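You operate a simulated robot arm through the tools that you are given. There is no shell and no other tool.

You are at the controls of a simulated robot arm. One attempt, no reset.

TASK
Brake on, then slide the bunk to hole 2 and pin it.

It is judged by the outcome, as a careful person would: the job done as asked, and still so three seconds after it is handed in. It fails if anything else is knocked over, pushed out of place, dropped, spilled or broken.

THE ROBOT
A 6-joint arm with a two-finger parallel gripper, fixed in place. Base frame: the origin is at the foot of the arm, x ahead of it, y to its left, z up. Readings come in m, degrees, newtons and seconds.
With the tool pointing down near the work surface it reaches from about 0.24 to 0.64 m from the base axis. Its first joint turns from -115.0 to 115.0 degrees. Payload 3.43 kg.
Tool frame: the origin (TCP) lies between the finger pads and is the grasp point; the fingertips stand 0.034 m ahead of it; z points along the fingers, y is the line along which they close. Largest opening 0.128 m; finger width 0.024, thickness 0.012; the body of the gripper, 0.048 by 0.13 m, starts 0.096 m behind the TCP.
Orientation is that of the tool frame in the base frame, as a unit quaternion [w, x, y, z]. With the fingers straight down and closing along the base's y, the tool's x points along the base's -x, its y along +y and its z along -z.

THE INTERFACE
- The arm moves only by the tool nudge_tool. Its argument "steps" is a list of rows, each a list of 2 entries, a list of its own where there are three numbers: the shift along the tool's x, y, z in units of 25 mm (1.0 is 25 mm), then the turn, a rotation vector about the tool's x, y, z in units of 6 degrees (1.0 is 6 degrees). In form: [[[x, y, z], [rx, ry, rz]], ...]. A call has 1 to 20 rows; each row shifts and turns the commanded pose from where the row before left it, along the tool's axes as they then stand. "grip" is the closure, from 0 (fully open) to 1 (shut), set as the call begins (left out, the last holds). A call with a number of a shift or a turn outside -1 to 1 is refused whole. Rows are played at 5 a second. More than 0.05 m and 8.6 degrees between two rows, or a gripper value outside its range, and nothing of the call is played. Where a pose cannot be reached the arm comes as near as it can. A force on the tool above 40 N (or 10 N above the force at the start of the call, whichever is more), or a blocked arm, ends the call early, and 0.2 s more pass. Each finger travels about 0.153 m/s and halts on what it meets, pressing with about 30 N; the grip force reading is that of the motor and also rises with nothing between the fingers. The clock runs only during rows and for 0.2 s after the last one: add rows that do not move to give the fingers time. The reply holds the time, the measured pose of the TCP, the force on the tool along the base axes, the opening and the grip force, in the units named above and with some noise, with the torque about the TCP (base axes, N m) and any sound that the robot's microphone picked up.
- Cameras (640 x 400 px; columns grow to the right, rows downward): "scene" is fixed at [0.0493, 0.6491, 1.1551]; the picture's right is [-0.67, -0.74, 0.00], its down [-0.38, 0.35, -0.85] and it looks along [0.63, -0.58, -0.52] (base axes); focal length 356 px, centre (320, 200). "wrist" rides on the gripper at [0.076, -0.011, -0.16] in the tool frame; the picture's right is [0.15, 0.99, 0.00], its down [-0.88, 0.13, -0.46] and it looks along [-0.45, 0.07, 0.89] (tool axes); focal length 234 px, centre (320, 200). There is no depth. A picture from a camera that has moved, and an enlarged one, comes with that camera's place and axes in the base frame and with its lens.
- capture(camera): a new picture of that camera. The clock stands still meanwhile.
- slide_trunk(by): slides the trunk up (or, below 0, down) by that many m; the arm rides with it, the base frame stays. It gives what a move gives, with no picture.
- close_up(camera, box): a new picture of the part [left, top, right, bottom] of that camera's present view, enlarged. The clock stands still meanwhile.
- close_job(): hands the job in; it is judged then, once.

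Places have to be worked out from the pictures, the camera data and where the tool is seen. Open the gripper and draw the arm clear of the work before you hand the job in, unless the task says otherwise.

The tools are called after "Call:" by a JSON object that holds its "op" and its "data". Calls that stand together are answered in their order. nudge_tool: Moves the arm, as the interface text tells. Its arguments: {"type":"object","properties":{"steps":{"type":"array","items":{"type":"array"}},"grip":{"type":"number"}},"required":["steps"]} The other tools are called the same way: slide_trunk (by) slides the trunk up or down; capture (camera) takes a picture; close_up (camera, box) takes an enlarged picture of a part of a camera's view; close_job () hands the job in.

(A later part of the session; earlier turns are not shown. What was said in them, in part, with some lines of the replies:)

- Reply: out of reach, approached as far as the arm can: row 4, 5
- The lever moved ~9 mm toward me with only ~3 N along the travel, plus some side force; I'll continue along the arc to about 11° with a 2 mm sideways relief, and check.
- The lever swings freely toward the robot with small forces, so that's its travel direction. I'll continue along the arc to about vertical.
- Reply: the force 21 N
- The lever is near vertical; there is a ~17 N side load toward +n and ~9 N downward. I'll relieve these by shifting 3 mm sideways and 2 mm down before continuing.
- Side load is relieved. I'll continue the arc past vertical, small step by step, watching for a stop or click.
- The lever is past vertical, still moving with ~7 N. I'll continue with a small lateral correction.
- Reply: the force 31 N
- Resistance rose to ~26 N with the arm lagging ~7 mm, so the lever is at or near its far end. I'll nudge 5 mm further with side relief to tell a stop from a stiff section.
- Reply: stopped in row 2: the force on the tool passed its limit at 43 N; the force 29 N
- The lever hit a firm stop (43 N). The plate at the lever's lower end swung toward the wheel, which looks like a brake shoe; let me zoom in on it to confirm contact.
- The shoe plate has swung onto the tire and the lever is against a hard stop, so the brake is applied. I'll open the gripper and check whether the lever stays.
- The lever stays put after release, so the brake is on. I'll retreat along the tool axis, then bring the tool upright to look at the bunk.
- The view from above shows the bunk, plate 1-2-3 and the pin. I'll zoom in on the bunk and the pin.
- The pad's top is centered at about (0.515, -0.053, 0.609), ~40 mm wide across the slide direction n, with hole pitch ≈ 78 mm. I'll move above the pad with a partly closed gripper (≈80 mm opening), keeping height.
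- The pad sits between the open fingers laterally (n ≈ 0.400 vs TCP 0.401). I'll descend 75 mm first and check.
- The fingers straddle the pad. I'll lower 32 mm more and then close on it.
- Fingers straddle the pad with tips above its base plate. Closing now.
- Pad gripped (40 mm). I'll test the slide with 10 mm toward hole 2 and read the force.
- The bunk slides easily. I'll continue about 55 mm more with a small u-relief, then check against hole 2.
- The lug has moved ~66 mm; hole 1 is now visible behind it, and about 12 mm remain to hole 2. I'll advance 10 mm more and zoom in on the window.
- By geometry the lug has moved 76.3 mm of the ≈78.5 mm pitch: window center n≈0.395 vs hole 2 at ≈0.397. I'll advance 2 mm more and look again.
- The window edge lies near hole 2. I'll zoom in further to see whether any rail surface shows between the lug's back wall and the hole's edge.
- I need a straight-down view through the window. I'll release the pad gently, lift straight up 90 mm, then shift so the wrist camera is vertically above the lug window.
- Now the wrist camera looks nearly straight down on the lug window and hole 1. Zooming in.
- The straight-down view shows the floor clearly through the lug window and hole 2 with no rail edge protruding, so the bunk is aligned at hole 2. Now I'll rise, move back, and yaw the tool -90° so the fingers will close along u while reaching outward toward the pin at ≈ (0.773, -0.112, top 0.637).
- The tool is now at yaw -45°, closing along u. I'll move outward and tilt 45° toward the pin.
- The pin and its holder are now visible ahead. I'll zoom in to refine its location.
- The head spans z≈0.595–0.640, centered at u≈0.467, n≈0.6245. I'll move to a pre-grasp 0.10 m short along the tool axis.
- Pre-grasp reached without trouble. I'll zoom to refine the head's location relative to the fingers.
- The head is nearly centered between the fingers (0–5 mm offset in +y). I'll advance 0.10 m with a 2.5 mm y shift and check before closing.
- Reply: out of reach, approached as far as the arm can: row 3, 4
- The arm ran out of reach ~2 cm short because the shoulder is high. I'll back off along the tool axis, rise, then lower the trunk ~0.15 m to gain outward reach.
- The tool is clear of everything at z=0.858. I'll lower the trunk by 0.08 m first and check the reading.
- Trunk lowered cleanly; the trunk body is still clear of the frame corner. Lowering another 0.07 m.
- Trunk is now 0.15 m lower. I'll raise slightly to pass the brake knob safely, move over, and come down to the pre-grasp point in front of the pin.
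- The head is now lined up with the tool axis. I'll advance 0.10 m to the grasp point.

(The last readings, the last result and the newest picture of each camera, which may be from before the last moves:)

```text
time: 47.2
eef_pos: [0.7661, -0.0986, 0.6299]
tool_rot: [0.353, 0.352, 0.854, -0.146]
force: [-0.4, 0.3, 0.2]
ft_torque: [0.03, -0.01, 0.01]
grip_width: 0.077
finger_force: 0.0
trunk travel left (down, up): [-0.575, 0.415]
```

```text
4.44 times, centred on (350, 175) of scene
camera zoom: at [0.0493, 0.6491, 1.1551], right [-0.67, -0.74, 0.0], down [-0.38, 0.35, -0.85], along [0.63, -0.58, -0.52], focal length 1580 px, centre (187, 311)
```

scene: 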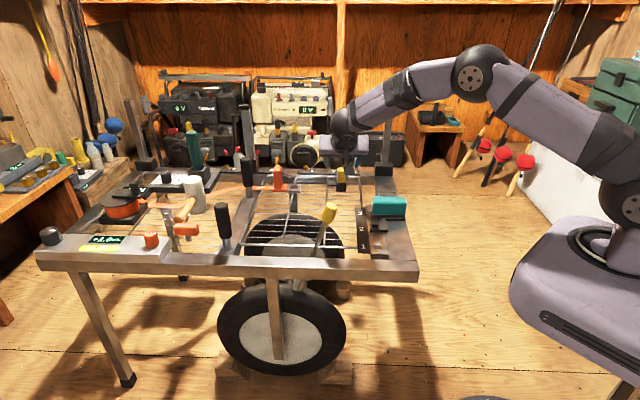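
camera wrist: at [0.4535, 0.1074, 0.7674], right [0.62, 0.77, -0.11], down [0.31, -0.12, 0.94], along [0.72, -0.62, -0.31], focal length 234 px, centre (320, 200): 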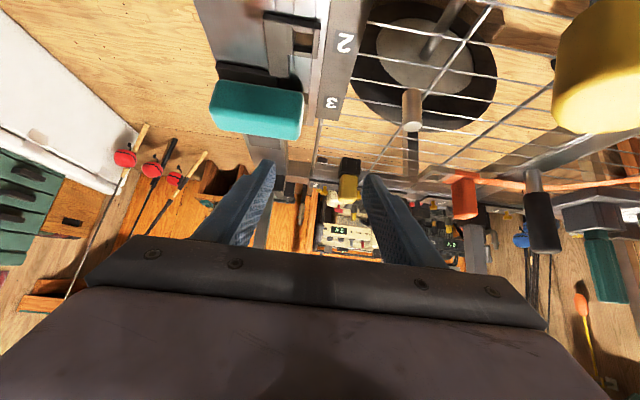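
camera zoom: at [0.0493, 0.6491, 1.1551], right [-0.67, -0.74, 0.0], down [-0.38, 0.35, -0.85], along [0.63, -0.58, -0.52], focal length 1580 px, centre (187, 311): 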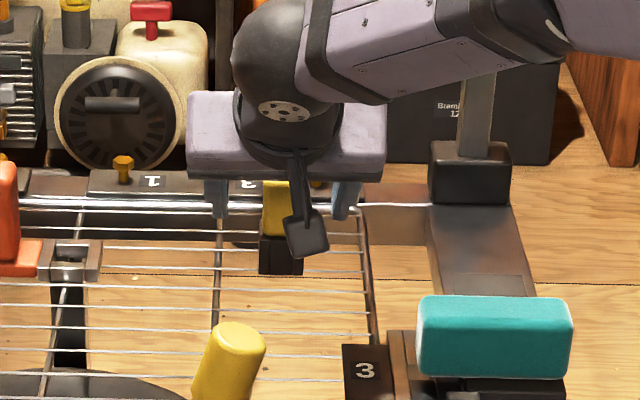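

The head sits between the pads; I'll raise 4 mm so the fingertips stay clear of the holder, then close.

Call:
{"op": "nudge_tool", "data": {"steps": [[[-0.113, 0, -0.113], [0, 0, 0]], [[0, 0, 0], [0, 0, 0]]]}}

Call:
{"op": "nudge_tool", "data": {"steps": [[[0, 0, 0], [0, 0, 0]], [[0, 0, 0], [0, 0, 0]], [[0, 0, 0], [0, 0, 0]], [[0, 0, 0], [0, 0, 0]]], "grip": 1}}

Call:
{"op": "close_up", "data": {"camera": "wrist", "box": [240, 110, 400, 240]}}

```text
time: 47.8
eef_pos: [0.7673, -0.0992, 0.633]
tool_rot: [0.354, 0.352, 0.854, -0.147]
force: [-0.7, 0.3, -0.5]
ft_torque: [-0.02, 0.02, -0.01]
grip_width: 0.0768
finger_force: 0.1
trunk travel left (down, up): [-0.575, 0.415]
```

```text
time: 48.8
eef_pos: [0.7677, -0.0994, 0.635]
tool_rot: [0.354, 0.353, 0.853, -0.148]
force: [-0.5, -0.8, -0.5]
ft_torque: [0.0, -0.02, -0.01]
grip_width: 0.0289
finger_force: 29.8
trunk travel left (down, up): [-0.575, 0.415]
```

```text
3.08 times, centred on (320, 175) of wrist
camera zoom: at [0.6423, 0.0118, 0.6939], right [0.62, 0.77, -0.11], down [0.31, -0.12, 0.94], along [0.72, -0.62, -0.31], focal length 720 px, centre (320, 277)
```

zoom: 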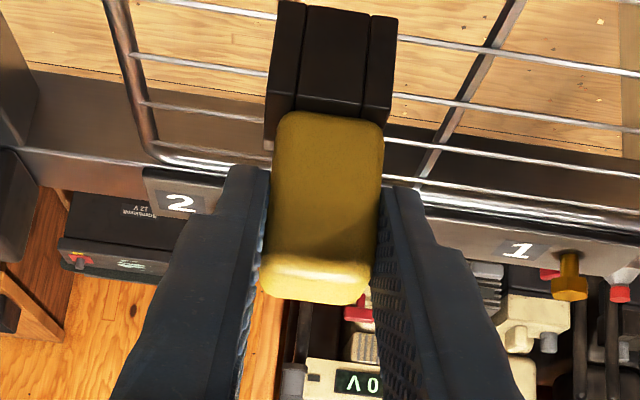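

Pin head gripped at 28.9 mm with negligible side force. I'll lift 15 mm straight up and check.

Call:
{"op": "nudge_tool", "data": {"steps": [[[-0.212, 0, -0.212], [0, 0, 0]], [[-0.212, 0, -0.212], [0, 0, 0]], [[0, 0, 0], [0, 0, 0]]]}}

Call:
{"op": "close_up", "data": {"camera": "scene", "box": [300, 130, 400, 220]}}

Call:
{"op": "close_up", "data": {"camera": "wrist", "box": [240, 110, 400, 240]}}

```text
time: 49.6
eef_pos: [0.7656, -0.1001, 0.6502]
tool_rot: [0.353, 0.352, 0.854, -0.147]
force: [-0.2, 0.4, -0.2]
ft_torque: [0.01, 0.0, 0.0]
grip_width: 0.0289
finger_force: 29.8
trunk travel left (down, up): [-0.575, 0.415]
```

```text
4.44 times, centred on (350, 175) of scene
camera zoom: at [0.0493, 0.6491, 1.1551], right [-0.67, -0.74, 0.0], down [-0.38, 0.35, -0.85], along [0.63, -0.58, -0.52], focal length 1580 px, centre (187, 311)
```

zoom: 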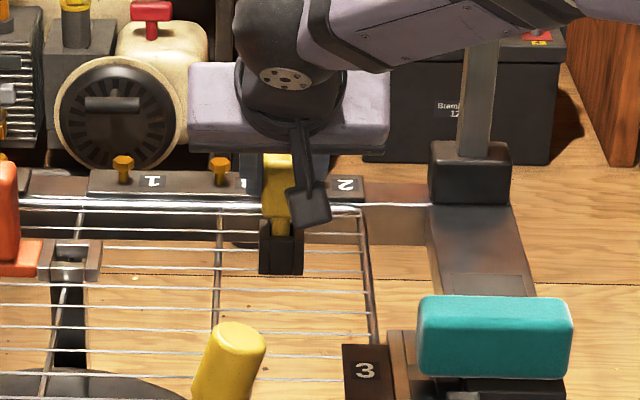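

```text
3.08 times, centred on (320, 175) of wrist
camera zoom: at [0.6414, 0.0115, 0.7095], right [0.62, 0.77, -0.11], down [0.31, -0.12, 0.94], along [0.72, -0.62, -0.31], focal length 720 px, centre (320, 277)
```

zoom: 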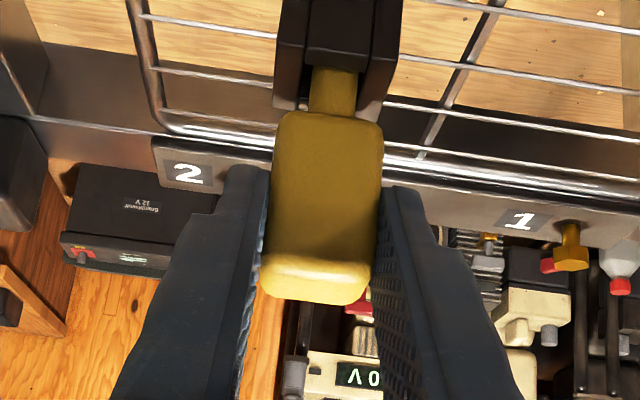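

The square shank (~13 mm) is sliding out of the holder; it will have ample clearance in the ~18 mm hole. I'll lift another 65 mm.

Call:
{"op": "nudge_tool", "data": {"steps": [[[-0.46, 0, -0.46], [0, 0, 0]], [[-0.46, 0, -0.46], [0, 0, 0]], [[-0.46, 0, -0.46], [0, 0, 0]], [[-0.46, 0, -0.46], [0, 0, 0]], [[0, 0, 0], [0, 0, 0]]]}}

Call:
{"op": "capture", "data": {"camera": "scene"}}

Call:
{"op": "close_up", "data": {"camera": "wrist", "box": [240, 60, 400, 240]}}

```text
time: 50.8
eef_pos: [0.7656, -0.1008, 0.7184]
tool_rot: [0.353, 0.353, 0.854, -0.148]
force: [-0.3, -0.7, -1.1]
ft_torque: [-0.02, 0.02, 0.01]
grip_width: 0.0289
finger_force: 30.1
trunk travel left (down, up): [-0.575, 0.415]
```

```text
taken
```

scene: 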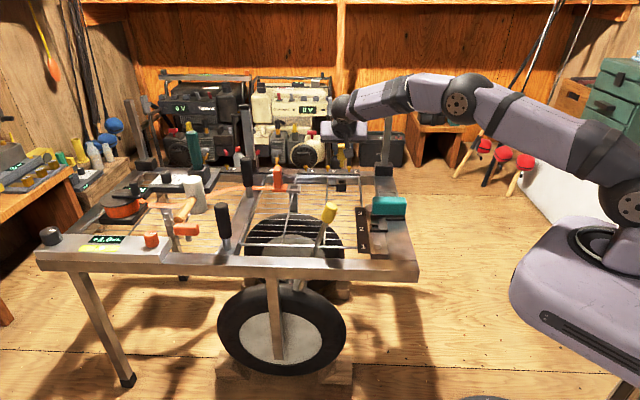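

```text
2.22 times, centred on (320, 150) of wrist
camera zoom: at [0.642, 0.0108, 0.7772], right [0.62, 0.77, -0.11], down [0.31, -0.12, 0.94], along [0.72, -0.62, -0.31], focal length 520 px, centre (320, 311)
```

zoom: 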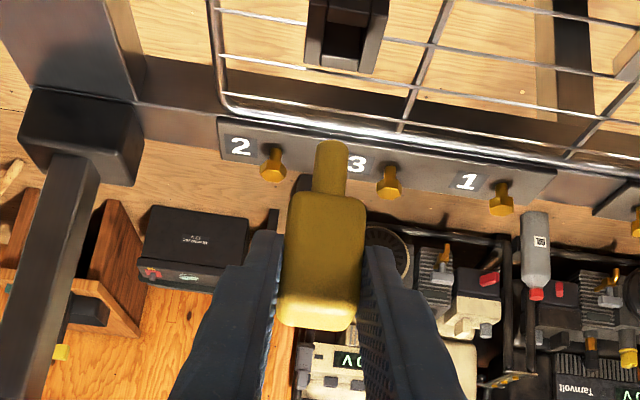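

The pin is fully out of the holder. I'll zoom the scene camera on it to measure its pose relative to the tool.

Call:
{"op": "close_up", "data": {"camera": "scene", "box": [325, 130, 365, 175]}}

Call:
{"op": "close_up", "data": {"camera": "wrist", "box": [290, 110, 350, 220]}}

Call:
{"op": "close_up", "data": {"camera": "scene", "box": [320, 165, 360, 200]}}

```text
8.89 times, centred on (345, 152) of scene
camera zoom: at [0.0493, 0.6491, 1.1551], right [-0.67, -0.74, 0.0], down [-0.38, 0.35, -0.85], along [0.63, -0.58, -0.52], focal length 3161 px, centre (98, 622)
```

zoom: 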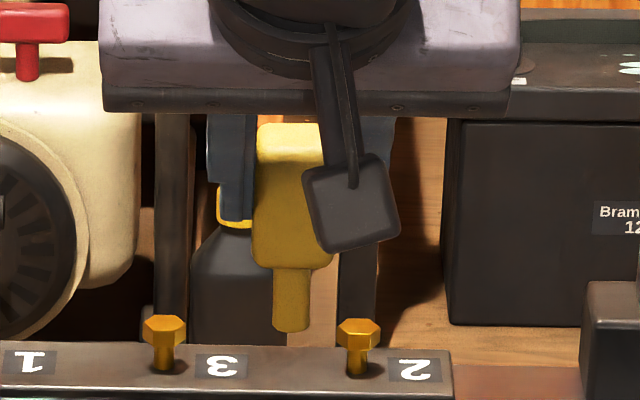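

```text
3.64 times, centred on (320, 165) of wrist
camera zoom: at [0.642, 0.0108, 0.7772], right [0.62, 0.77, -0.11], down [0.31, -0.12, 0.94], along [0.72, -0.62, -0.31], focal length 852 px, centre (320, 327)
```

zoom: 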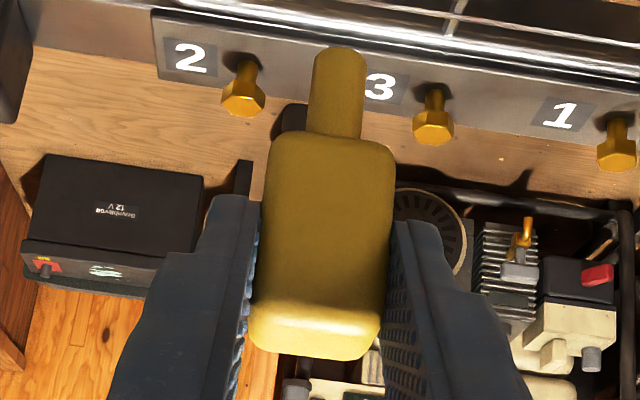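

```text
11.43 times, centred on (340, 182) of scene
camera zoom: at [0.0493, 0.6491, 1.1551], right [-0.67, -0.74, 0.0], down [-0.38, 0.35, -0.85], along [0.63, -0.58, -0.52], focal length 4064 px, centre (91, 400)
```

zoom: 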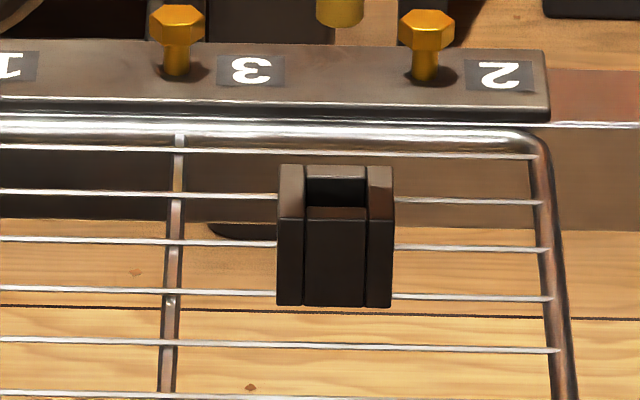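

Shank end is about 66 mm below the TCP and the pin is square in the grip. Relative measurement from holder to the lug window gives a TCP target of about u=0.377, n=0.386; I'll carry the pin there at constant height.

Call:
{"op": "nudge_tool", "data": {"steps": [[[0.531, -0.31, -0.539], [0, 0, 0]], [[0.531, -0.31, -0.539], [0, 0, 0]], [[0.531, -0.31, -0.539], [0, 0, 0]], [[0.531, -0.31, -0.539], [0, 0, 0]], [[0.531, -0.31, -0.539], [0, 0, 0]], [[0.531, -0.31, -0.539], [0, 0, 0]], [[0.531, -0.31, -0.539], [0, 0, 0]], [[0.531, -0.31, -0.539], [0, 0, 0]], [[0.531, -0.31, -0.539], [0, 0, 0]], [[0.531, -0.31, -0.539], [0, 0, 0]], [[0.531, -0.31, -0.539], [0, 0, 0]], [[0.531, -0.31, -0.539], [0, 0, 0]], [[0, 0, 0], [0, 0, 0]]]}}

Call:
{"op": "capture", "data": {"camera": "scene"}}

Call:
{"op": "capture", "data": {"camera": "wrist"}}

Call:
{"op": "close_up", "data": {"camera": "scene", "box": [340, 160, 420, 250]}}

```text
time: 53.6
eef_pos: [0.5391, -0.0036, 0.7171]
tool_rot: [0.354, 0.352, 0.854, -0.147]
force: [0.5, 0.2, 0.0]
ft_torque: [0.02, -0.01, 0.04]
grip_width: 0.0289
finger_force: 30.1
trunk travel left (down, up): [-0.575, 0.415]
```

```text
taken
```

scene: 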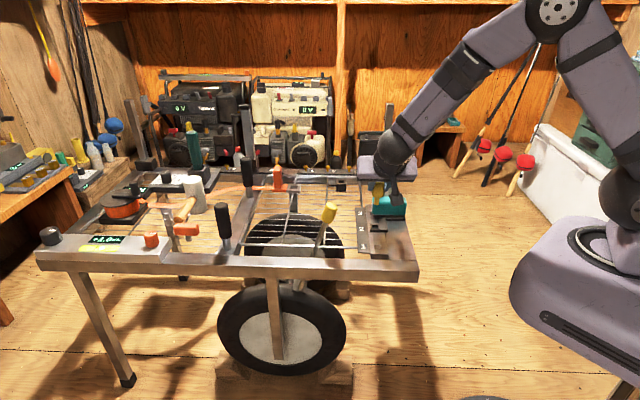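

```text
taken
camera wrist: at [0.4147, 0.1072, 0.777], right [0.62, 0.77, -0.11], down [0.31, -0.12, 0.94], along [0.72, -0.62, -0.31], focal length 234 px, centre (320, 200)
```

wrist: 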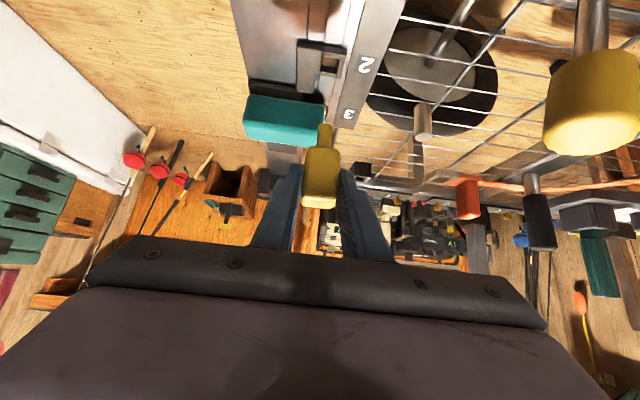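

```text
4.44 times, centred on (380, 205) of scene
camera zoom: at [0.0493, 0.6491, 1.1551], right [-0.67, -0.74, 0.0], down [-0.38, 0.35, -0.85], along [0.63, -0.58, -0.52], focal length 1580 px, centre (53, 178)
```

zoom: 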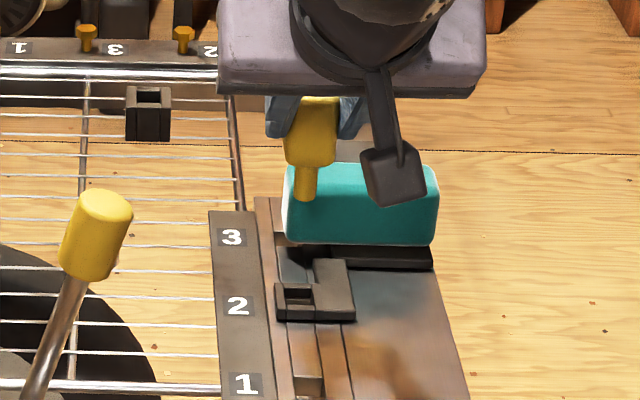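

The bunk hasn't moved and the pin hangs roughly above and beyond the window in this view. I'll lower 45 mm and compare the shank end with the window in both cameras.

Call:
{"op": "nudge_tool", "data": {"steps": [[[0.424, 0, 0.424], [0, 0, 0]], [[0.424, 0, 0.424], [0, 0, 0]], [[0.424, 0, 0.424], [0, 0, 0]], [[0, 0, 0], [0, 0, 0]]]}}

Call:
{"op": "close_up", "data": {"camera": "scene", "box": [365, 195, 400, 235]}}

Call:
{"op": "close_up", "data": {"camera": "wrist", "box": [270, 60, 370, 180]}}

```text
time: 54.6
eef_pos: [0.5387, -0.0041, 0.6743]
tool_rot: [0.353, 0.353, 0.854, -0.147]
force: [-0.4, -0.4, -0.2]
ft_torque: [-0.05, -0.03, -0.01]
grip_width: 0.0286
finger_force: 29.5
trunk travel left (down, up): [-0.575, 0.415]
```

```text
10.00 times, centred on (382, 215) of scene
camera zoom: at [0.0493, 0.6491, 1.1551], right [-0.67, -0.74, 0.0], down [-0.38, 0.35, -0.85], along [0.63, -0.58, -0.52], focal length 3556 px, centre (-305, 50)
```

zoom: 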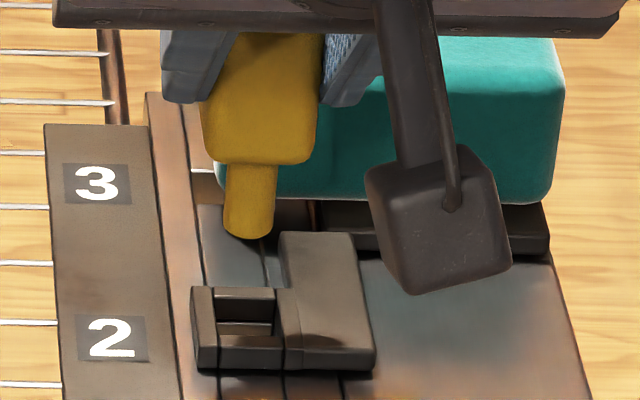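

```text
3.33 times, centred on (320, 120) of wrist
camera zoom: at [0.4145, 0.107, 0.733], right [0.62, 0.77, -0.11], down [0.31, -0.12, 0.94], along [0.72, -0.62, -0.31], focal length 781 px, centre (320, 467)
```

zoom: 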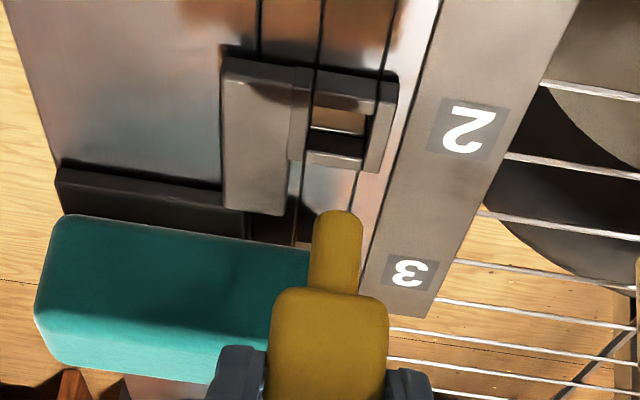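

Comparing rays: the shank is ~2.2 mm too far in +u and perhaps a couple of mm too far in +n relative to the window, and ~30 mm above it. I'll correct that and lower 18 mm for a closer comparison.

Call:
{"op": "nudge_tool", "data": {"steps": [[[0.057, -0.088, -0.057], [0, 0, 0]], [[0.255, 0, 0.255], [0, 0, 0]], [[0.255, 0, 0.255], [0, 0, 0]], [[0, 0, 0], [0, 0, 0]]]}}

Call:
{"op": "close_up", "data": {"camera": "scene", "box": [370, 205, 398, 235]}}

Call:
{"op": "close_up", "data": {"camera": "wrist", "box": [290, 60, 350, 150]}}

```text
time: 55.6
eef_pos: [0.5361, -0.0051, 0.6565]
tool_rot: [0.353, 0.352, 0.855, -0.145]
force: [-0.8, -0.5, -0.6]
ft_torque: [0.02, 0.01, -0.02]
grip_width: 0.029
finger_force: 29.4
trunk travel left (down, up): [-0.575, 0.415]
```

```text
13.33 times, centred on (384, 220) of scene
camera zoom: at [0.0493, 0.6491, 1.1551], right [-0.67, -0.74, 0.0], down [-0.38, 0.35, -0.85], along [0.63, -0.58, -0.52], focal length 4741 px, centre (-533, -67)
```

zoom: 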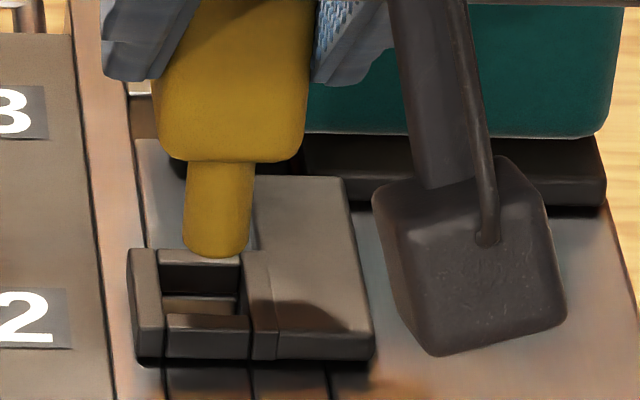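

```text
4.44 times, centred on (320, 105) of wrist
camera zoom: at [0.4111, 0.1052, 0.7152], right [0.62, 0.77, -0.1], down [0.31, -0.12, 0.94], along [0.72, -0.62, -0.31], focal length 1041 px, centre (320, 622)
```

zoom: 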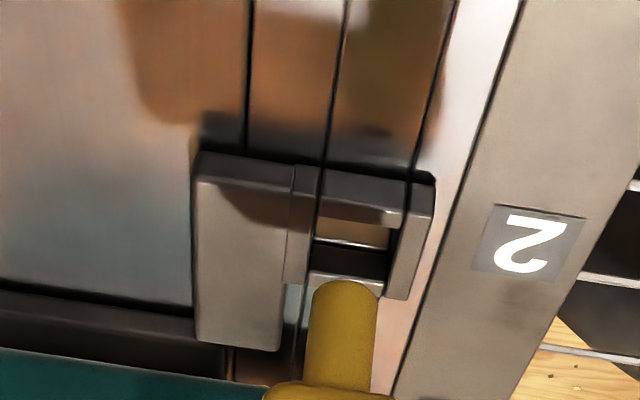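

The shank end is now about 10 mm above the collar. I'll zoom in as far as possible on both views to refine alignment.

Call:
{"op": "close_up", "data": {"camera": "scene", "box": [374, 210, 392, 228]}}

Call:
{"op": "close_up", "data": {"camera": "wrist", "box": [308, 90, 348, 130]}}

```text
16.00 times, centred on (383, 219) of scene
camera zoom: at [0.0493, 0.6491, 1.1551], right [-0.67, -0.74, 0.0], down [-0.38, 0.35, -0.85], along [0.63, -0.58, -0.52], focal length 5689 px, centre (-688, -104)
```

zoom: 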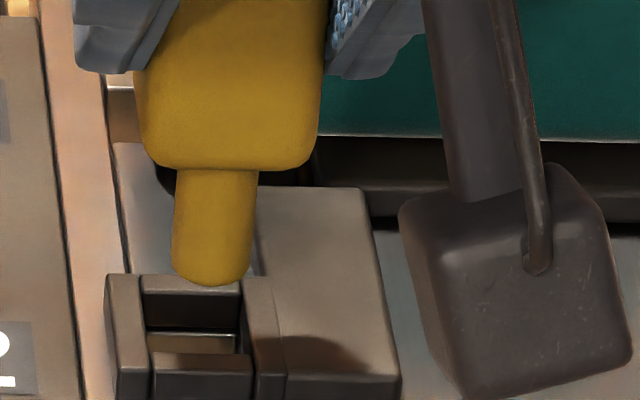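

```text
10.00 times, centred on (328, 110) of wrist
camera zoom: at [0.4111, 0.1052, 0.7152], right [0.62, 0.77, -0.1], down [0.31, -0.12, 0.94], along [0.72, -0.62, -0.31], focal length 2342 px, centre (240, 1100)
```

zoom: 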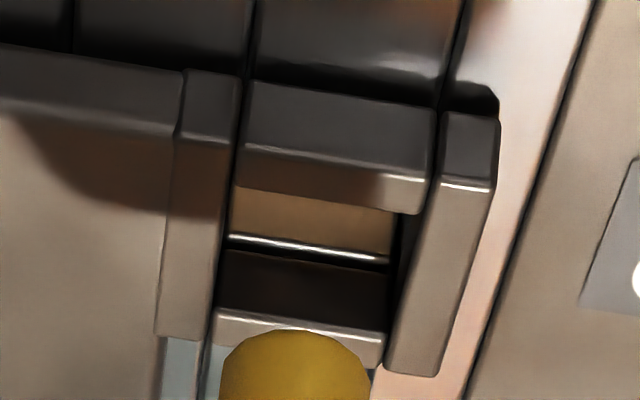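

Both cameras agree the pin needs about +1.2 mm in u; the holder-to-hole displacement says about +2.5 mm in n. I'll apply these and lower 8 mm, watching force.

Call:
{"op": "nudge_tool", "data": {"steps": [[[-0.071, 0.048, 0.071], [0, 0, 0]], [[0.113, 0, 0.113], [0, 0, 0]], [[0.113, 0, 0.113], [0, 0, 0]], [[0, 0, 0], [0, 0, 0]]]}}

Call:
{"op": "close_up", "data": {"camera": "scene", "box": [374, 210, 392, 228]}}

Call:
{"op": "close_up", "data": {"camera": "wrist", "box": [308, 90, 348, 130]}}

```text
time: 56.6
eef_pos: [0.5393, -0.0073, 0.6473]
tool_rot: [0.354, 0.352, 0.854, -0.147]
force: [-0.2, -0.4, 0.0]
ft_torque: [-0.01, 0.01, 0.04]
grip_width: 0.0288
finger_force: 30.1
trunk travel left (down, up): [-0.575, 0.415]
```

```text
16.00 times, centred on (383, 219) of scene
camera zoom: at [0.0493, 0.6491, 1.1551], right [-0.67, -0.74, 0.0], down [-0.38, 0.35, -0.85], along [0.63, -0.58, -0.52], focal length 5689 px, centre (-688, -104)
```

zoom: 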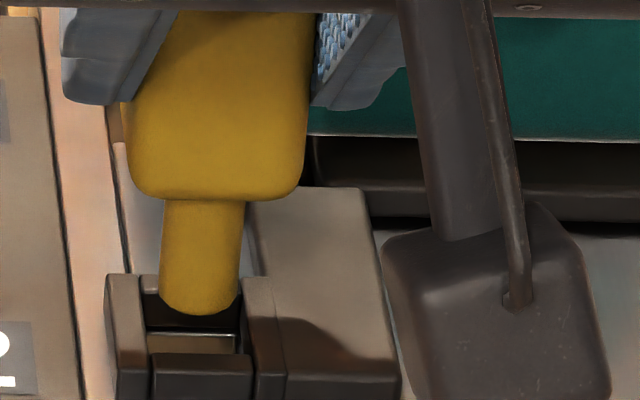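

```text
10.00 times, centred on (328, 110) of wrist
camera zoom: at [0.4142, 0.1039, 0.7068], right [0.62, 0.77, -0.11], down [0.31, -0.12, 0.94], along [0.72, -0.62, -0.31], focal length 2342 px, centre (240, 1100)
```

zoom: 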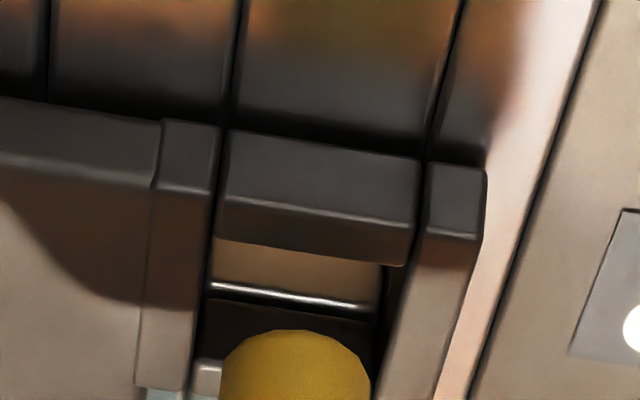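

Alignment in u is now within ~0.5 mm in both views, and the shank should reach the collar plane in ~7 mm. I'll descend in small steps, watching force.

Call:
{"op": "nudge_tool", "data": {"steps": [[[0.071, 0, 0.071], [0, 0, 0]], [[0.071, 0, 0.071], [0, 0, 0]], [[0, 0, 0], [0, 0, 0]]]}}

Call:
{"op": "close_up", "data": {"camera": "scene", "box": [374, 210, 392, 228]}}

Call:
{"op": "close_up", "data": {"camera": "wrist", "box": [308, 90, 348, 130]}}

```text
time: 57.4
eef_pos: [0.5392, -0.0077, 0.642]
tool_rot: [0.353, 0.353, 0.854, -0.148]
force: [-0.1, 1.1, -0.6]
ft_torque: [0.01, -0.03, 0.0]
grip_width: 0.0289
finger_force: 30.4
trunk travel left (down, up): [-0.575, 0.415]
```

```text
16.00 times, centred on (383, 219) of scene
camera zoom: at [0.0493, 0.6491, 1.1551], right [-0.67, -0.74, 0.0], down [-0.38, 0.35, -0.85], along [0.63, -0.58, -0.52], focal length 5689 px, centre (-688, -104)
```

zoom: 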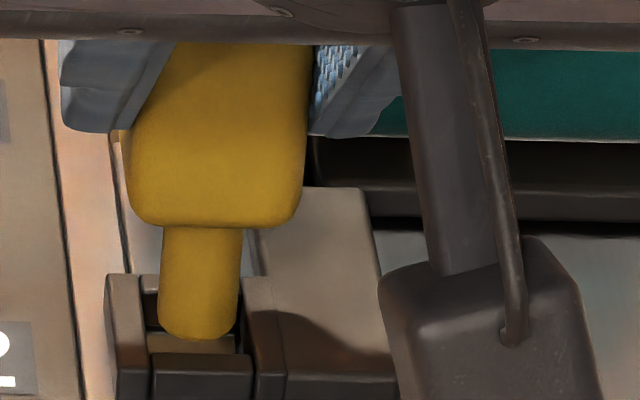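

```text
10.00 times, centred on (328, 110) of wrist
camera zoom: at [0.4143, 0.1035, 0.7009], right [0.62, 0.77, -0.11], down [0.31, -0.12, 0.94], along [0.72, -0.62, -0.31], focal length 2342 px, centre (240, 1100)
```

zoom: 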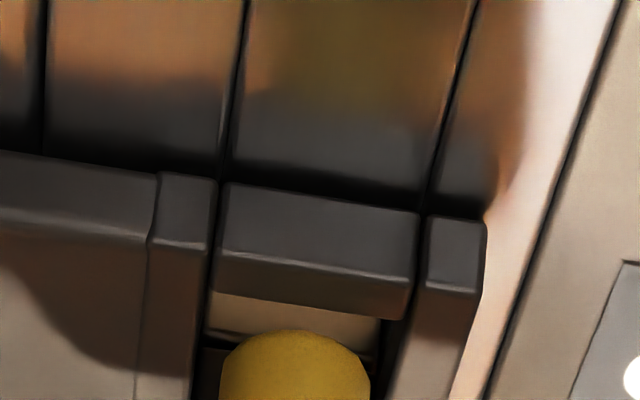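

No contact yet and the shank is over the opening. Descending 4 mm more and checking force.

Call:
{"op": "nudge_tool", "data": {"steps": [[[0.057, 0, 0.057], [0, 0, 0]], [[0.057, 0, 0.057], [0, 0, 0]], [[0, 0, 0], [0, 0, 0]]]}}

Call:
{"op": "close_up", "data": {"camera": "scene", "box": [374, 210, 392, 228]}}

Call:
{"op": "close_up", "data": {"camera": "wrist", "box": [308, 90, 348, 140]}}

```text
time: 58.2
eef_pos: [0.5377, -0.006, 0.6378]
tool_rot: [0.355, 0.352, 0.853, -0.147]
force: [0.7, -0.9, 0.7]
ft_torque: [-0.06, -0.04, -0.02]
grip_width: 0.0287
finger_force: 30.3
trunk travel left (down, up): [-0.575, 0.415]
```

```text
16.00 times, centred on (383, 219) of scene
camera zoom: at [0.0493, 0.6491, 1.1551], right [-0.67, -0.74, 0.0], down [-0.38, 0.35, -0.85], along [0.63, -0.58, -0.52], focal length 5689 px, centre (-688, -104)
```

zoom: 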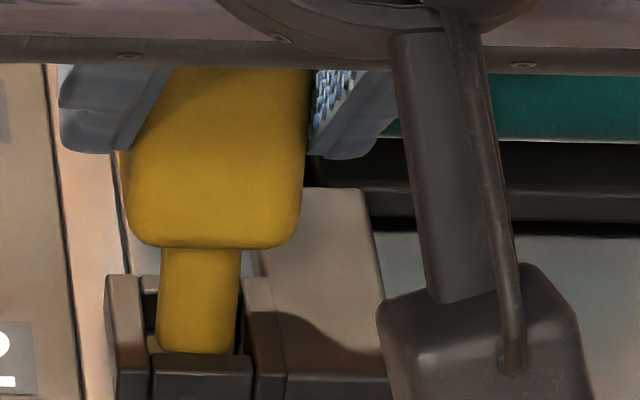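

```text
8.00 times, centred on (328, 115) of wrist
camera zoom: at [0.4134, 0.1045, 0.6973], right [0.62, 0.77, -0.11], down [0.3, -0.12, 0.95], along [0.72, -0.62, -0.31], focal length 1873 px, centre (256, 880)
```

zoom: 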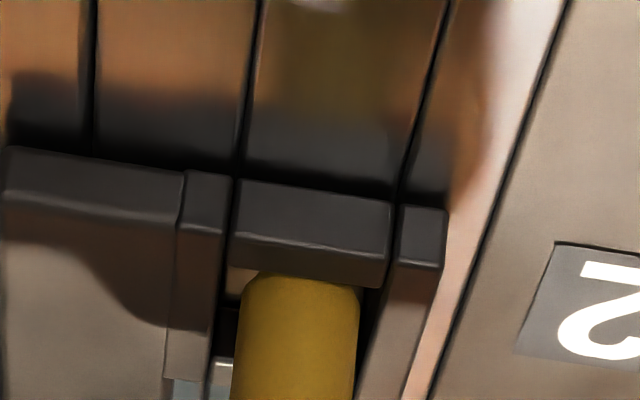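

The shank end is now hidden behind the collar's front wall in both views, so it has entered the window without contact. Continuing down 8 mm.

Call:
{"op": "nudge_tool", "data": {"steps": [[[0.113, 0, 0.113], [0, 0, 0]], [[0.113, 0, 0.113], [0, 0, 0]], [[0, 0, 0], [0, 0, 0]]]}}

Call:
{"op": "close_up", "data": {"camera": "scene", "box": [370, 205, 396, 230]}}

```text
time: 59.0
eef_pos: [0.5398, -0.0069, 0.6299]
tool_rot: [0.354, 0.353, 0.853, -0.148]
force: [-0.5, 0.2, -0.3]
ft_torque: [-0.04, -0.02, -0.01]
grip_width: 0.0289
finger_force: 29.9
trunk travel left (down, up): [-0.575, 0.415]
```

```text
16.00 times, centred on (383, 218) of scene
camera zoom: at [0.0493, 0.6491, 1.1551], right [-0.67, -0.74, 0.0], down [-0.38, 0.35, -0.85], along [0.63, -0.58, -0.52], focal length 5689 px, centre (-688, -80)
```

zoom: 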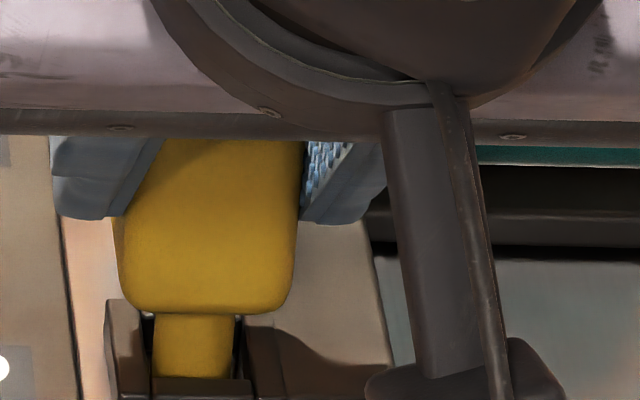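

No contact force; the shank is sliding in. Lowering another 8 mm.

Call:
{"op": "nudge_tool", "data": {"steps": [[[0.113, 0, 0.113], [0, 0, 0]], [[0.113, 0, 0.113], [0, 0, 0]], [[0, 0, 0], [0, 0, 0]]]}}

Call:
{"op": "close_up", "data": {"camera": "scene", "box": [365, 200, 400, 240]}}

Call:
{"op": "close_up", "data": {"camera": "wrist", "box": [260, 90, 380, 220]}}

```text
time: 59.8
eef_pos: [0.5396, -0.0051, 0.621]
tool_rot: [0.354, 0.353, 0.854, -0.147]
force: [0.1, 0.0, -0.6]
ft_torque: [0.02, -0.04, 0.02]
grip_width: 0.0291
finger_force: 29.9
trunk travel left (down, up): [-0.575, 0.415]
```

```text
10.00 times, centred on (382, 220) of scene
camera zoom: at [0.0493, 0.6491, 1.1551], right [-0.67, -0.74, 0.0], down [-0.38, 0.35, -0.85], along [0.63, -0.58, -0.52], focal length 3556 px, centre (-305, 0)
```

zoom: 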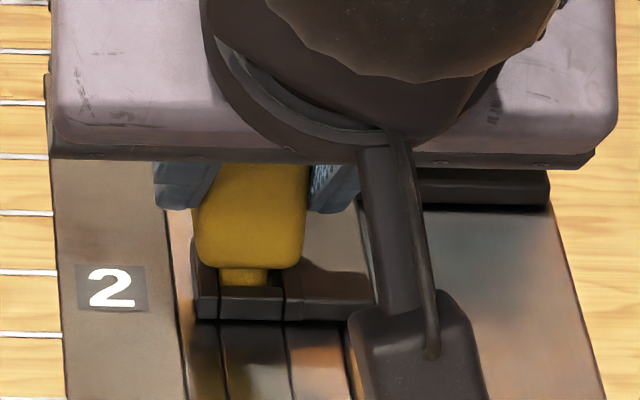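

```text
3.08 times, centred on (320, 155) of wrist
camera zoom: at [0.4145, 0.1046, 0.6805], right [0.62, 0.77, -0.11], down [0.31, -0.12, 0.94], along [0.72, -0.62, -0.31], focal length 720 px, centre (320, 338)
```

zoom: 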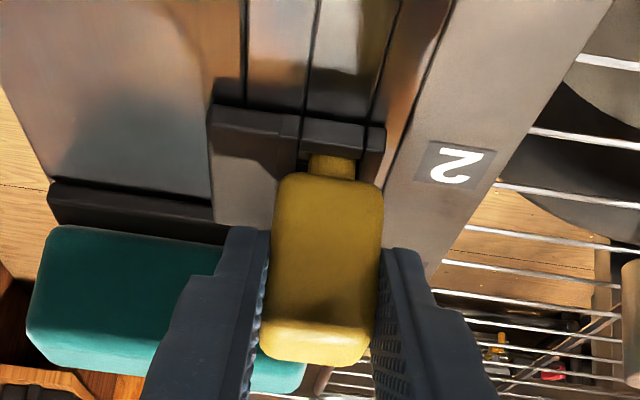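

About 8–9 mm remains before the head seats on the collar. I'll lower 6 mm then creep to contact.

Call:
{"op": "nudge_tool", "data": {"steps": [[[0.085, 0, 0.085], [0, 0, 0]], [[0.085, 0, 0.085], [0, 0, 0]], [[0, 0, 0], [0, 0, 0]]]}}

Call:
{"op": "close_up", "data": {"camera": "scene", "box": [365, 200, 400, 240]}}

```text
time: 60.6
eef_pos: [0.5381, -0.0082, 0.6152]
tool_rot: [0.355, 0.353, 0.853, -0.147]
force: [-0.5, -1.0, 0.5]
ft_torque: [0.01, 0.02, 0.0]
grip_width: 0.029
finger_force: 30.0
trunk travel left (down, up): [-0.575, 0.415]
```

```text
10.00 times, centred on (382, 220) of scene
camera zoom: at [0.0493, 0.6491, 1.1551], right [-0.67, -0.74, 0.0], down [-0.38, 0.35, -0.85], along [0.63, -0.58, -0.52], focal length 3556 px, centre (-305, 0)
```

zoom: 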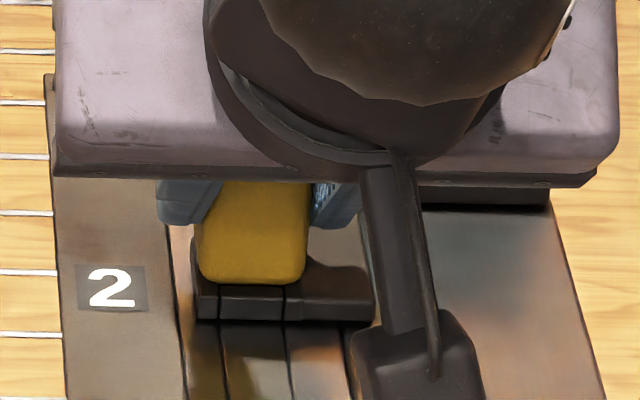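

Head bottom is nearly at the collar. I'll creep down 3 mm more, watching for contact.

Call:
{"op": "nudge_tool", "data": {"steps": [[[0.042, 0, 0.042], [0, 0, 0]], [[0.042, 0, 0.042], [0, 0, 0]], [[0, 0, 0], [0, 0, 0]]]}}

Call:
{"op": "close_up", "data": {"camera": "scene", "box": [365, 200, 400, 240]}}

Call:
{"op": "close_up", "data": {"camera": "wrist", "box": [260, 90, 380, 220]}}

```text
time: 61.4
eef_pos: [0.5393, -0.0065, 0.6136]
tool_rot: [0.355, 0.353, 0.853, -0.147]
force: [1.0, -0.1, 8.7]
ft_torque: [0.02, -0.11, -0.01]
grip_width: 0.029
finger_force: 30.0
trunk travel left (down, up): [-0.575, 0.415]
```

```text
10.00 times, centred on (382, 220) of scene
camera zoom: at [0.0493, 0.6491, 1.1551], right [-0.67, -0.74, 0.0], down [-0.38, 0.35, -0.85], along [0.63, -0.58, -0.52], focal length 3556 px, centre (-305, 0)
```

zoom: 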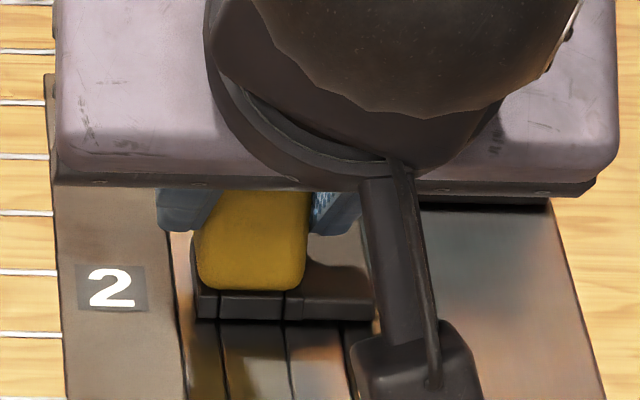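

```text
3.08 times, centred on (320, 155) of wrist
camera zoom: at [0.4138, 0.1035, 0.6722], right [0.63, 0.77, -0.1], down [0.3, -0.12, 0.95], along [0.72, -0.62, -0.31], focal length 720 px, centre (320, 338)
```

zoom: 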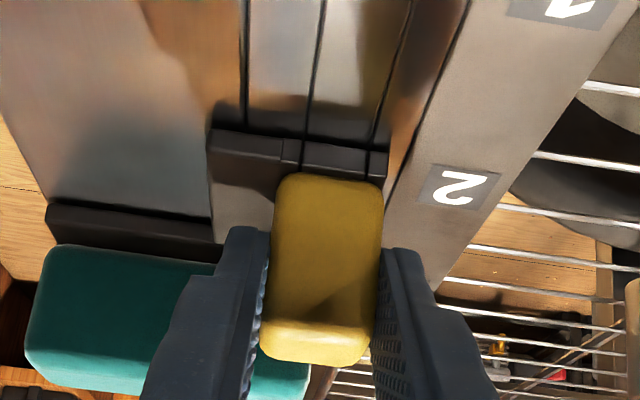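

Contact at 8.7 N upward: the pin head is seated on the lug's collar at hole 2. I'll relieve 1 mm and open the gripper moderately.

Call:
{"op": "nudge_tool", "data": {"steps": [[[-0.028, 0, -0.028], [0, 0, 0]], [[0, 0, 0], [0, 0, 0]]]}}

Call:
{"op": "nudge_tool", "data": {"steps": [[[0, 0, 0], [0, 0, 0]], [[0, 0, 0], [0, 0, 0]], [[0, 0, 0], [0, 0, 0]], [[0, 0, 0], [0, 0, 0]]], "grip": 0.45}}

Call:
{"op": "close_up", "data": {"camera": "scene", "box": [365, 200, 400, 240]}}

Call:
{"op": "close_up", "data": {"camera": "wrist", "box": [260, 90, 380, 220]}}

```text
time: 62.0
eef_pos: [0.5387, -0.0068, 0.6124]
tool_rot: [0.354, 0.352, 0.854, -0.148]
force: [2.3, -1.8, 6.8]
ft_torque: [-0.04, -0.18, -0.02]
grip_width: 0.0288
finger_force: 30.2
trunk travel left (down, up): [-0.575, 0.415]
```

```text
time: 63.0
eef_pos: [0.5381, -0.0072, 0.6134]
tool_rot: [0.355, 0.351, 0.854, -0.147]
force: [0.7, -0.2, 0.3]
ft_torque: [-0.02, 0.0, 0.02]
grip_width: 0.0703
finger_force: 0.1
trunk travel left (down, up): [-0.575, 0.415]
```

```text
10.00 times, centred on (382, 220) of scene
camera zoom: at [0.0493, 0.6491, 1.1551], right [-0.67, -0.74, 0.0], down [-0.38, 0.35, -0.85], along [0.63, -0.58, -0.52], focal length 3556 px, centre (-305, 0)
```

zoom: 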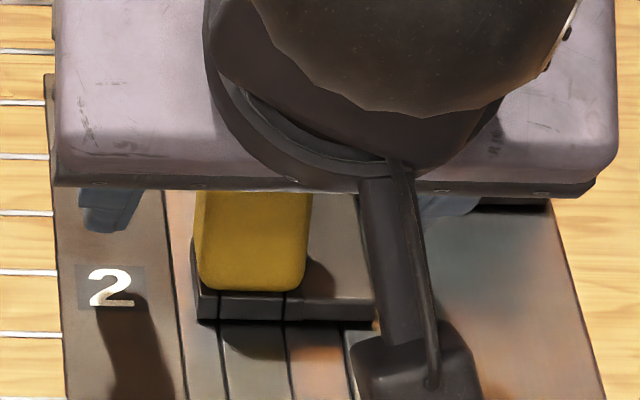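

```text
3.08 times, centred on (320, 155) of wrist
camera zoom: at [0.4137, 0.1037, 0.6723], right [0.62, 0.77, -0.11], down [0.31, -0.12, 0.94], along [0.72, -0.62, -0.31], focal length 720 px, centre (320, 338)
```

zoom: 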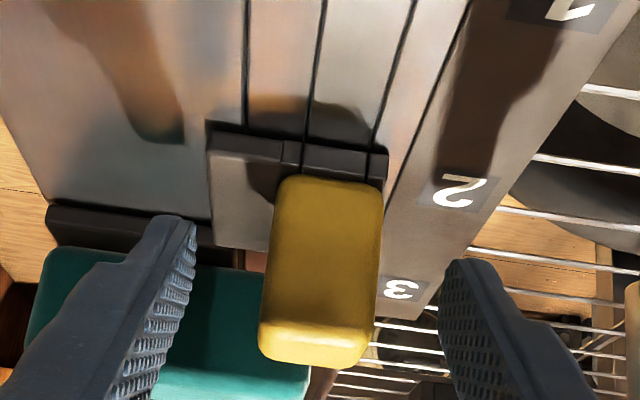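

The pin stands seated in hole 2 and the fingers are clear of it. I'll lift straight up 125 mm and inspect.

Call:
{"op": "nudge_tool", "data": {"steps": [[[-0.354, 0, -0.354], [0, 0, 0]], [[-0.707, 0, -0.707], [0, 0, 0]], [[-0.707, 0, -0.707], [0, 0, 0]], [[-0.707, 0, -0.707], [0, 0, 0]], [[-0.707, 0, -0.707], [0, 0, 0]], [[-0.707, 0, -0.707], [0, 0, 0]]]}}

Call:
{"op": "capture", "data": {"camera": "scene"}}

Call:
{"op": "close_up", "data": {"camera": "scene", "box": [355, 190, 425, 260]}}

Call:
{"op": "capture", "data": {"camera": "wrist"}}

```text
time: 64.4
eef_pos: [0.5384, -0.0097, 0.7517]
tool_rot: [0.353, 0.352, 0.854, -0.147]
force: [-0.2, -0.7, -0.1]
ft_torque: [0.01, 0.03, 0.0]
grip_width: 0.0704
finger_force: 0.1
trunk travel left (down, up): [-0.575, 0.415]
```

```text
taken
```

scene: 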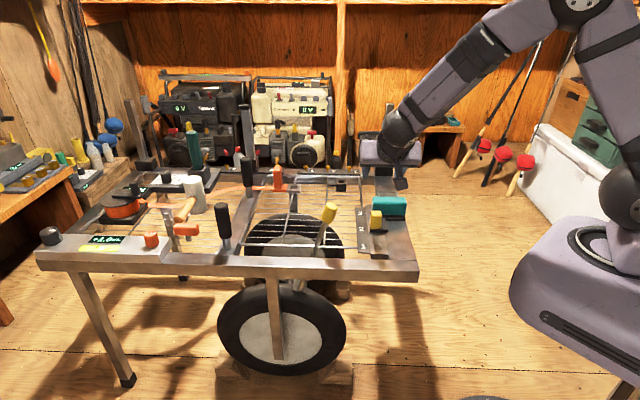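

```text
5.71 times, centred on (390, 225) of scene
camera zoom: at [0.0493, 0.6491, 1.1551], right [-0.67, -0.74, 0.0], down [-0.38, 0.35, -0.85], along [0.63, -0.58, -0.52], focal length 2032 px, centre (-80, 57)
```

zoom: 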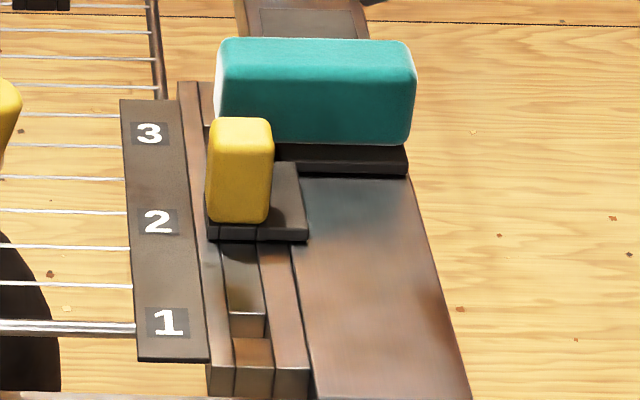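

```text
taken
camera wrist: at [0.4138, 0.1013, 0.8119], right [0.62, 0.77, -0.11], down [0.31, -0.12, 0.94], along [0.72, -0.62, -0.31], focal length 234 px, centre (320, 200)
```

wrist: 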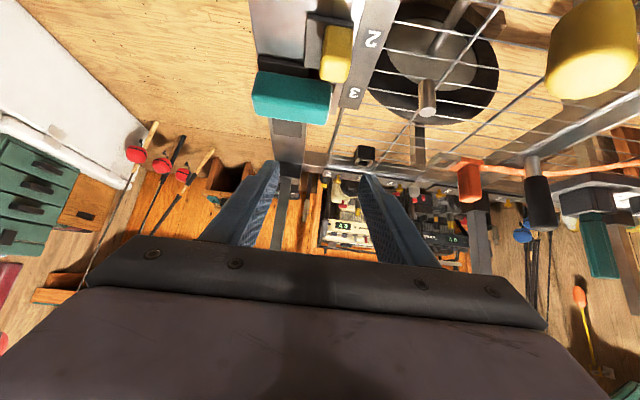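

The head sits flush on the lug at label 2. I'll zoom in to verify it's fully seated and that the brake lever is still in its applied position.

Call:
{"op": "close_up", "data": {"camera": "scene", "box": [372, 205, 398, 230]}}

Call:
{"op": "close_up", "data": {"camera": "scene", "box": [220, 150, 380, 310]}}

Call:
{"op": "close_up", "data": {"camera": "scene", "box": [270, 255, 350, 315]}}

Call:
{"op": "close_up", "data": {"camera": "wrist", "box": [290, 10, 380, 90]}}

```text
16.00 times, centred on (385, 218) of scene
camera zoom: at [0.0493, 0.6491, 1.1551], right [-0.67, -0.74, 0.0], down [-0.38, 0.35, -0.85], along [0.63, -0.58, -0.52], focal length 5689 px, centre (-720, -80)
```

zoom: 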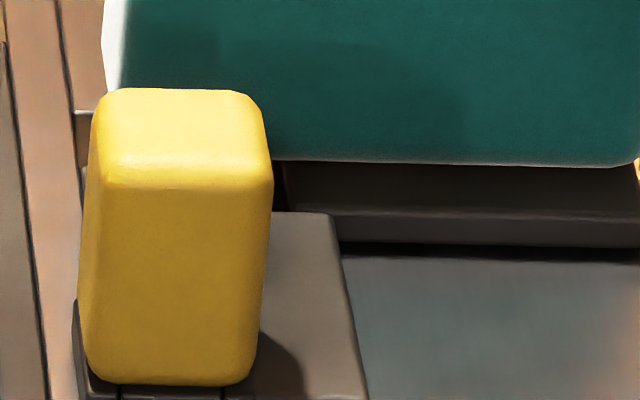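

```text
2.50 times, centred on (300, 230) of scene
camera zoom: at [0.0493, 0.6491, 1.1551], right [-0.67, -0.74, 0.0], down [-0.38, 0.35, -0.85], along [0.63, -0.58, -0.52], focal length 889 px, centre (370, 125)
```

zoom: 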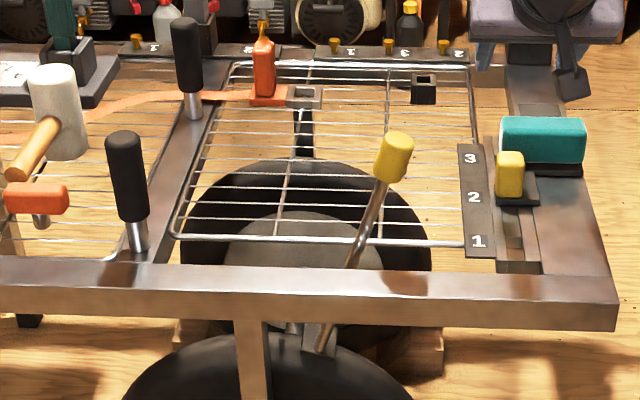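

```text
6.67 times, centred on (310, 285) of scene
camera zoom: at [0.0493, 0.6491, 1.1551], right [-0.67, -0.74, 0.0], down [-0.38, 0.35, -0.85], along [0.63, -0.58, -0.52], focal length 2370 px, centre (387, -367)
```

zoom: 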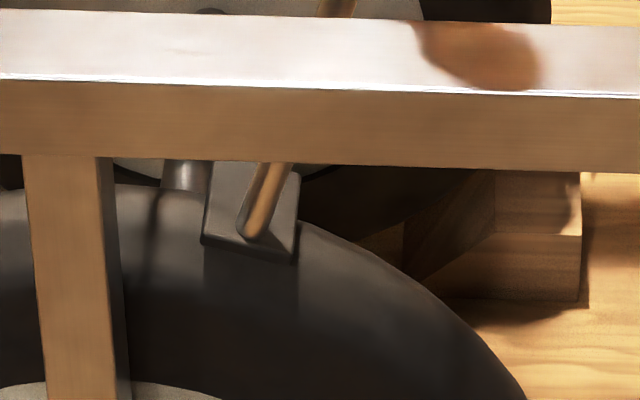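

```text
5.00 times, centred on (335, 50) of wrist
camera zoom: at [0.4138, 0.1013, 0.8119], right [0.62, 0.77, -0.11], down [0.31, -0.12, 0.94], along [0.72, -0.62, -0.31], focal length 1171 px, centre (245, 950)
```

zoom: 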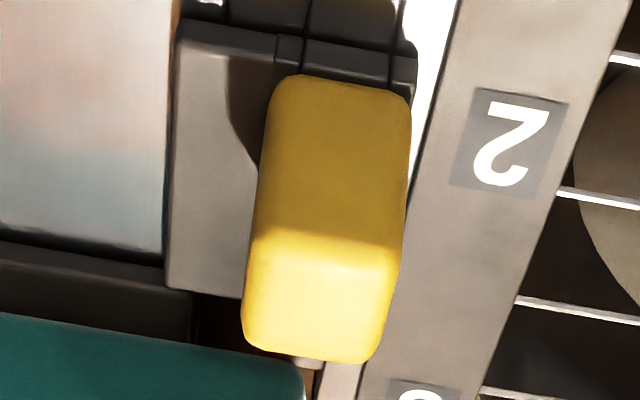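

Pin is fully seated at hole 2, the bunk is in place, the brake lever is still at its applied stop, and nothing else moved. I'll now rise, bring the tool upright, open fully, and draw the arm back clear of the work.

Call:
{"op": "nudge_tool", "data": {"steps": [[[-0.707, 0, -0.707], [0, 0, 0]], [[-0.707, 0, -0.707], [0, 0, 0]], [[-0.707, 0, -0.707], [0, 0, 0]], [[-0.707, 0, -0.707], [0, 0, 0]], [[0, 0, 0], [0, 0.9375, 0]], [[0, 0, 0], [0, 0.9375, 0]], [[0, 0, 0], [0, 0.9375, 0]], [[0, 0, 0], [0, 0.9375, 0]], [[0, 0, 0], [0, 0.9375, 0]], [[0, 0, 0], [0, 0.9375, 0]], [[0, 0, 0], [0, 0.9375, 0]], [[0, 0, 0], [0, 0.9375, 0]], [[0.929, -0.283, 0], [0, 0, 0]], [[0.929, -0.283, 0], [0, 0, 0]], [[0.929, -0.283, 0], [0, 0, 0]], [[0.929, -0.283, 0], [0, 0, 0]], [[0.929, -0.283, 0], [0, 0, 0]], [[0.929, -0.283, 0], [0, 0, 0]], [[0.929, -0.283, 0], [0, 0, 0]]], "grip": 0}}

Call:
{"op": "capture", "data": {"camera": "scene"}}

Call:
{"op": "close_up", "data": {"camera": "scene", "box": [220, 150, 430, 310]}}

Call:
{"op": "capture", "data": {"camera": "wrist"}}

```text
time: 68.4
eef_pos: [0.3874, 0.0733, 0.852]
tool_rot: [0.001, 0.382, 0.924, -0.001]
force: [-0.3, 0.0, 0.4]
ft_torque: [0.0, 0.0, 0.02]
grip_width: 0.1284
finger_force: 0.1
trunk travel left (down, up): [-0.575, 0.415]
```

```text
taken
```

scene: 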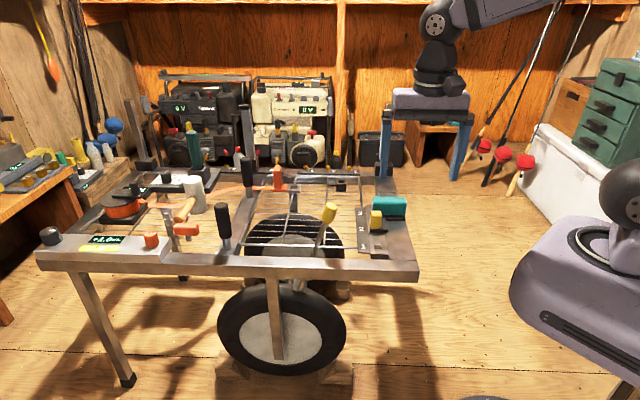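

```text
2.50 times, centred on (325, 230) of scene
camera zoom: at [0.0493, 0.6491, 1.1551], right [-0.67, -0.74, 0.0], down [-0.38, 0.35, -0.85], along [0.63, -0.58, -0.52], focal length 889 px, centre (308, 125)
```

zoom: 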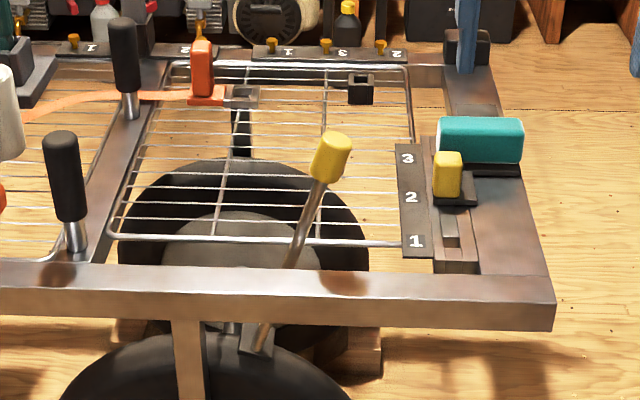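

```text
taken
camera wrist: at [0.3277, 0.1203, 1.0114], right [0.59, 0.8, 0.0], down [0.72, -0.53, 0.46], along [0.37, -0.27, -0.89], focal length 234 px, centre (320, 200)
```

wrist: 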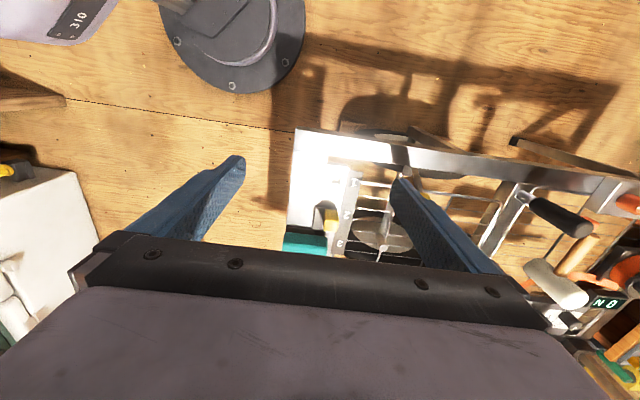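

Everything is in place: the brake lever is at its applied stop, the bunk is at hole 2 with the pin seated, the gripper is open and the arm is clear. I'm handing the job in.

Call:
{"op": "close_job", "data": {}}

```text
The job is handed in.
```

I put the brake on, slid the bunk to hole 2 and pinned it there, and handed the job in. I don't have the judged result.

- **Brake:** I pulled the yellow-knobbed lever beside the near wheel from one end of its travel to a firm stop. The plate at its lower end swung over the tire. There is no label on the lever, so I took "on" from how the linkage moved. The lever stayed put after I let go.
- **Bunk:** I slid the teal pad from hole 1 to hole 2. From directly above, the floor was clearly visible through the lug and the hole, so they lined up.
- **Pin:** I took the yellow-headed pin from its holder on the grid and lowered it through the lug at hole 2 until its head rested on the lug. It stayed seated after release.

I lowered the trunk 0.15 m to reach the pin and left it at that height. In the final pictures nothing else looks moved or knocked over. The gripper is open and the arm is clear of the work.
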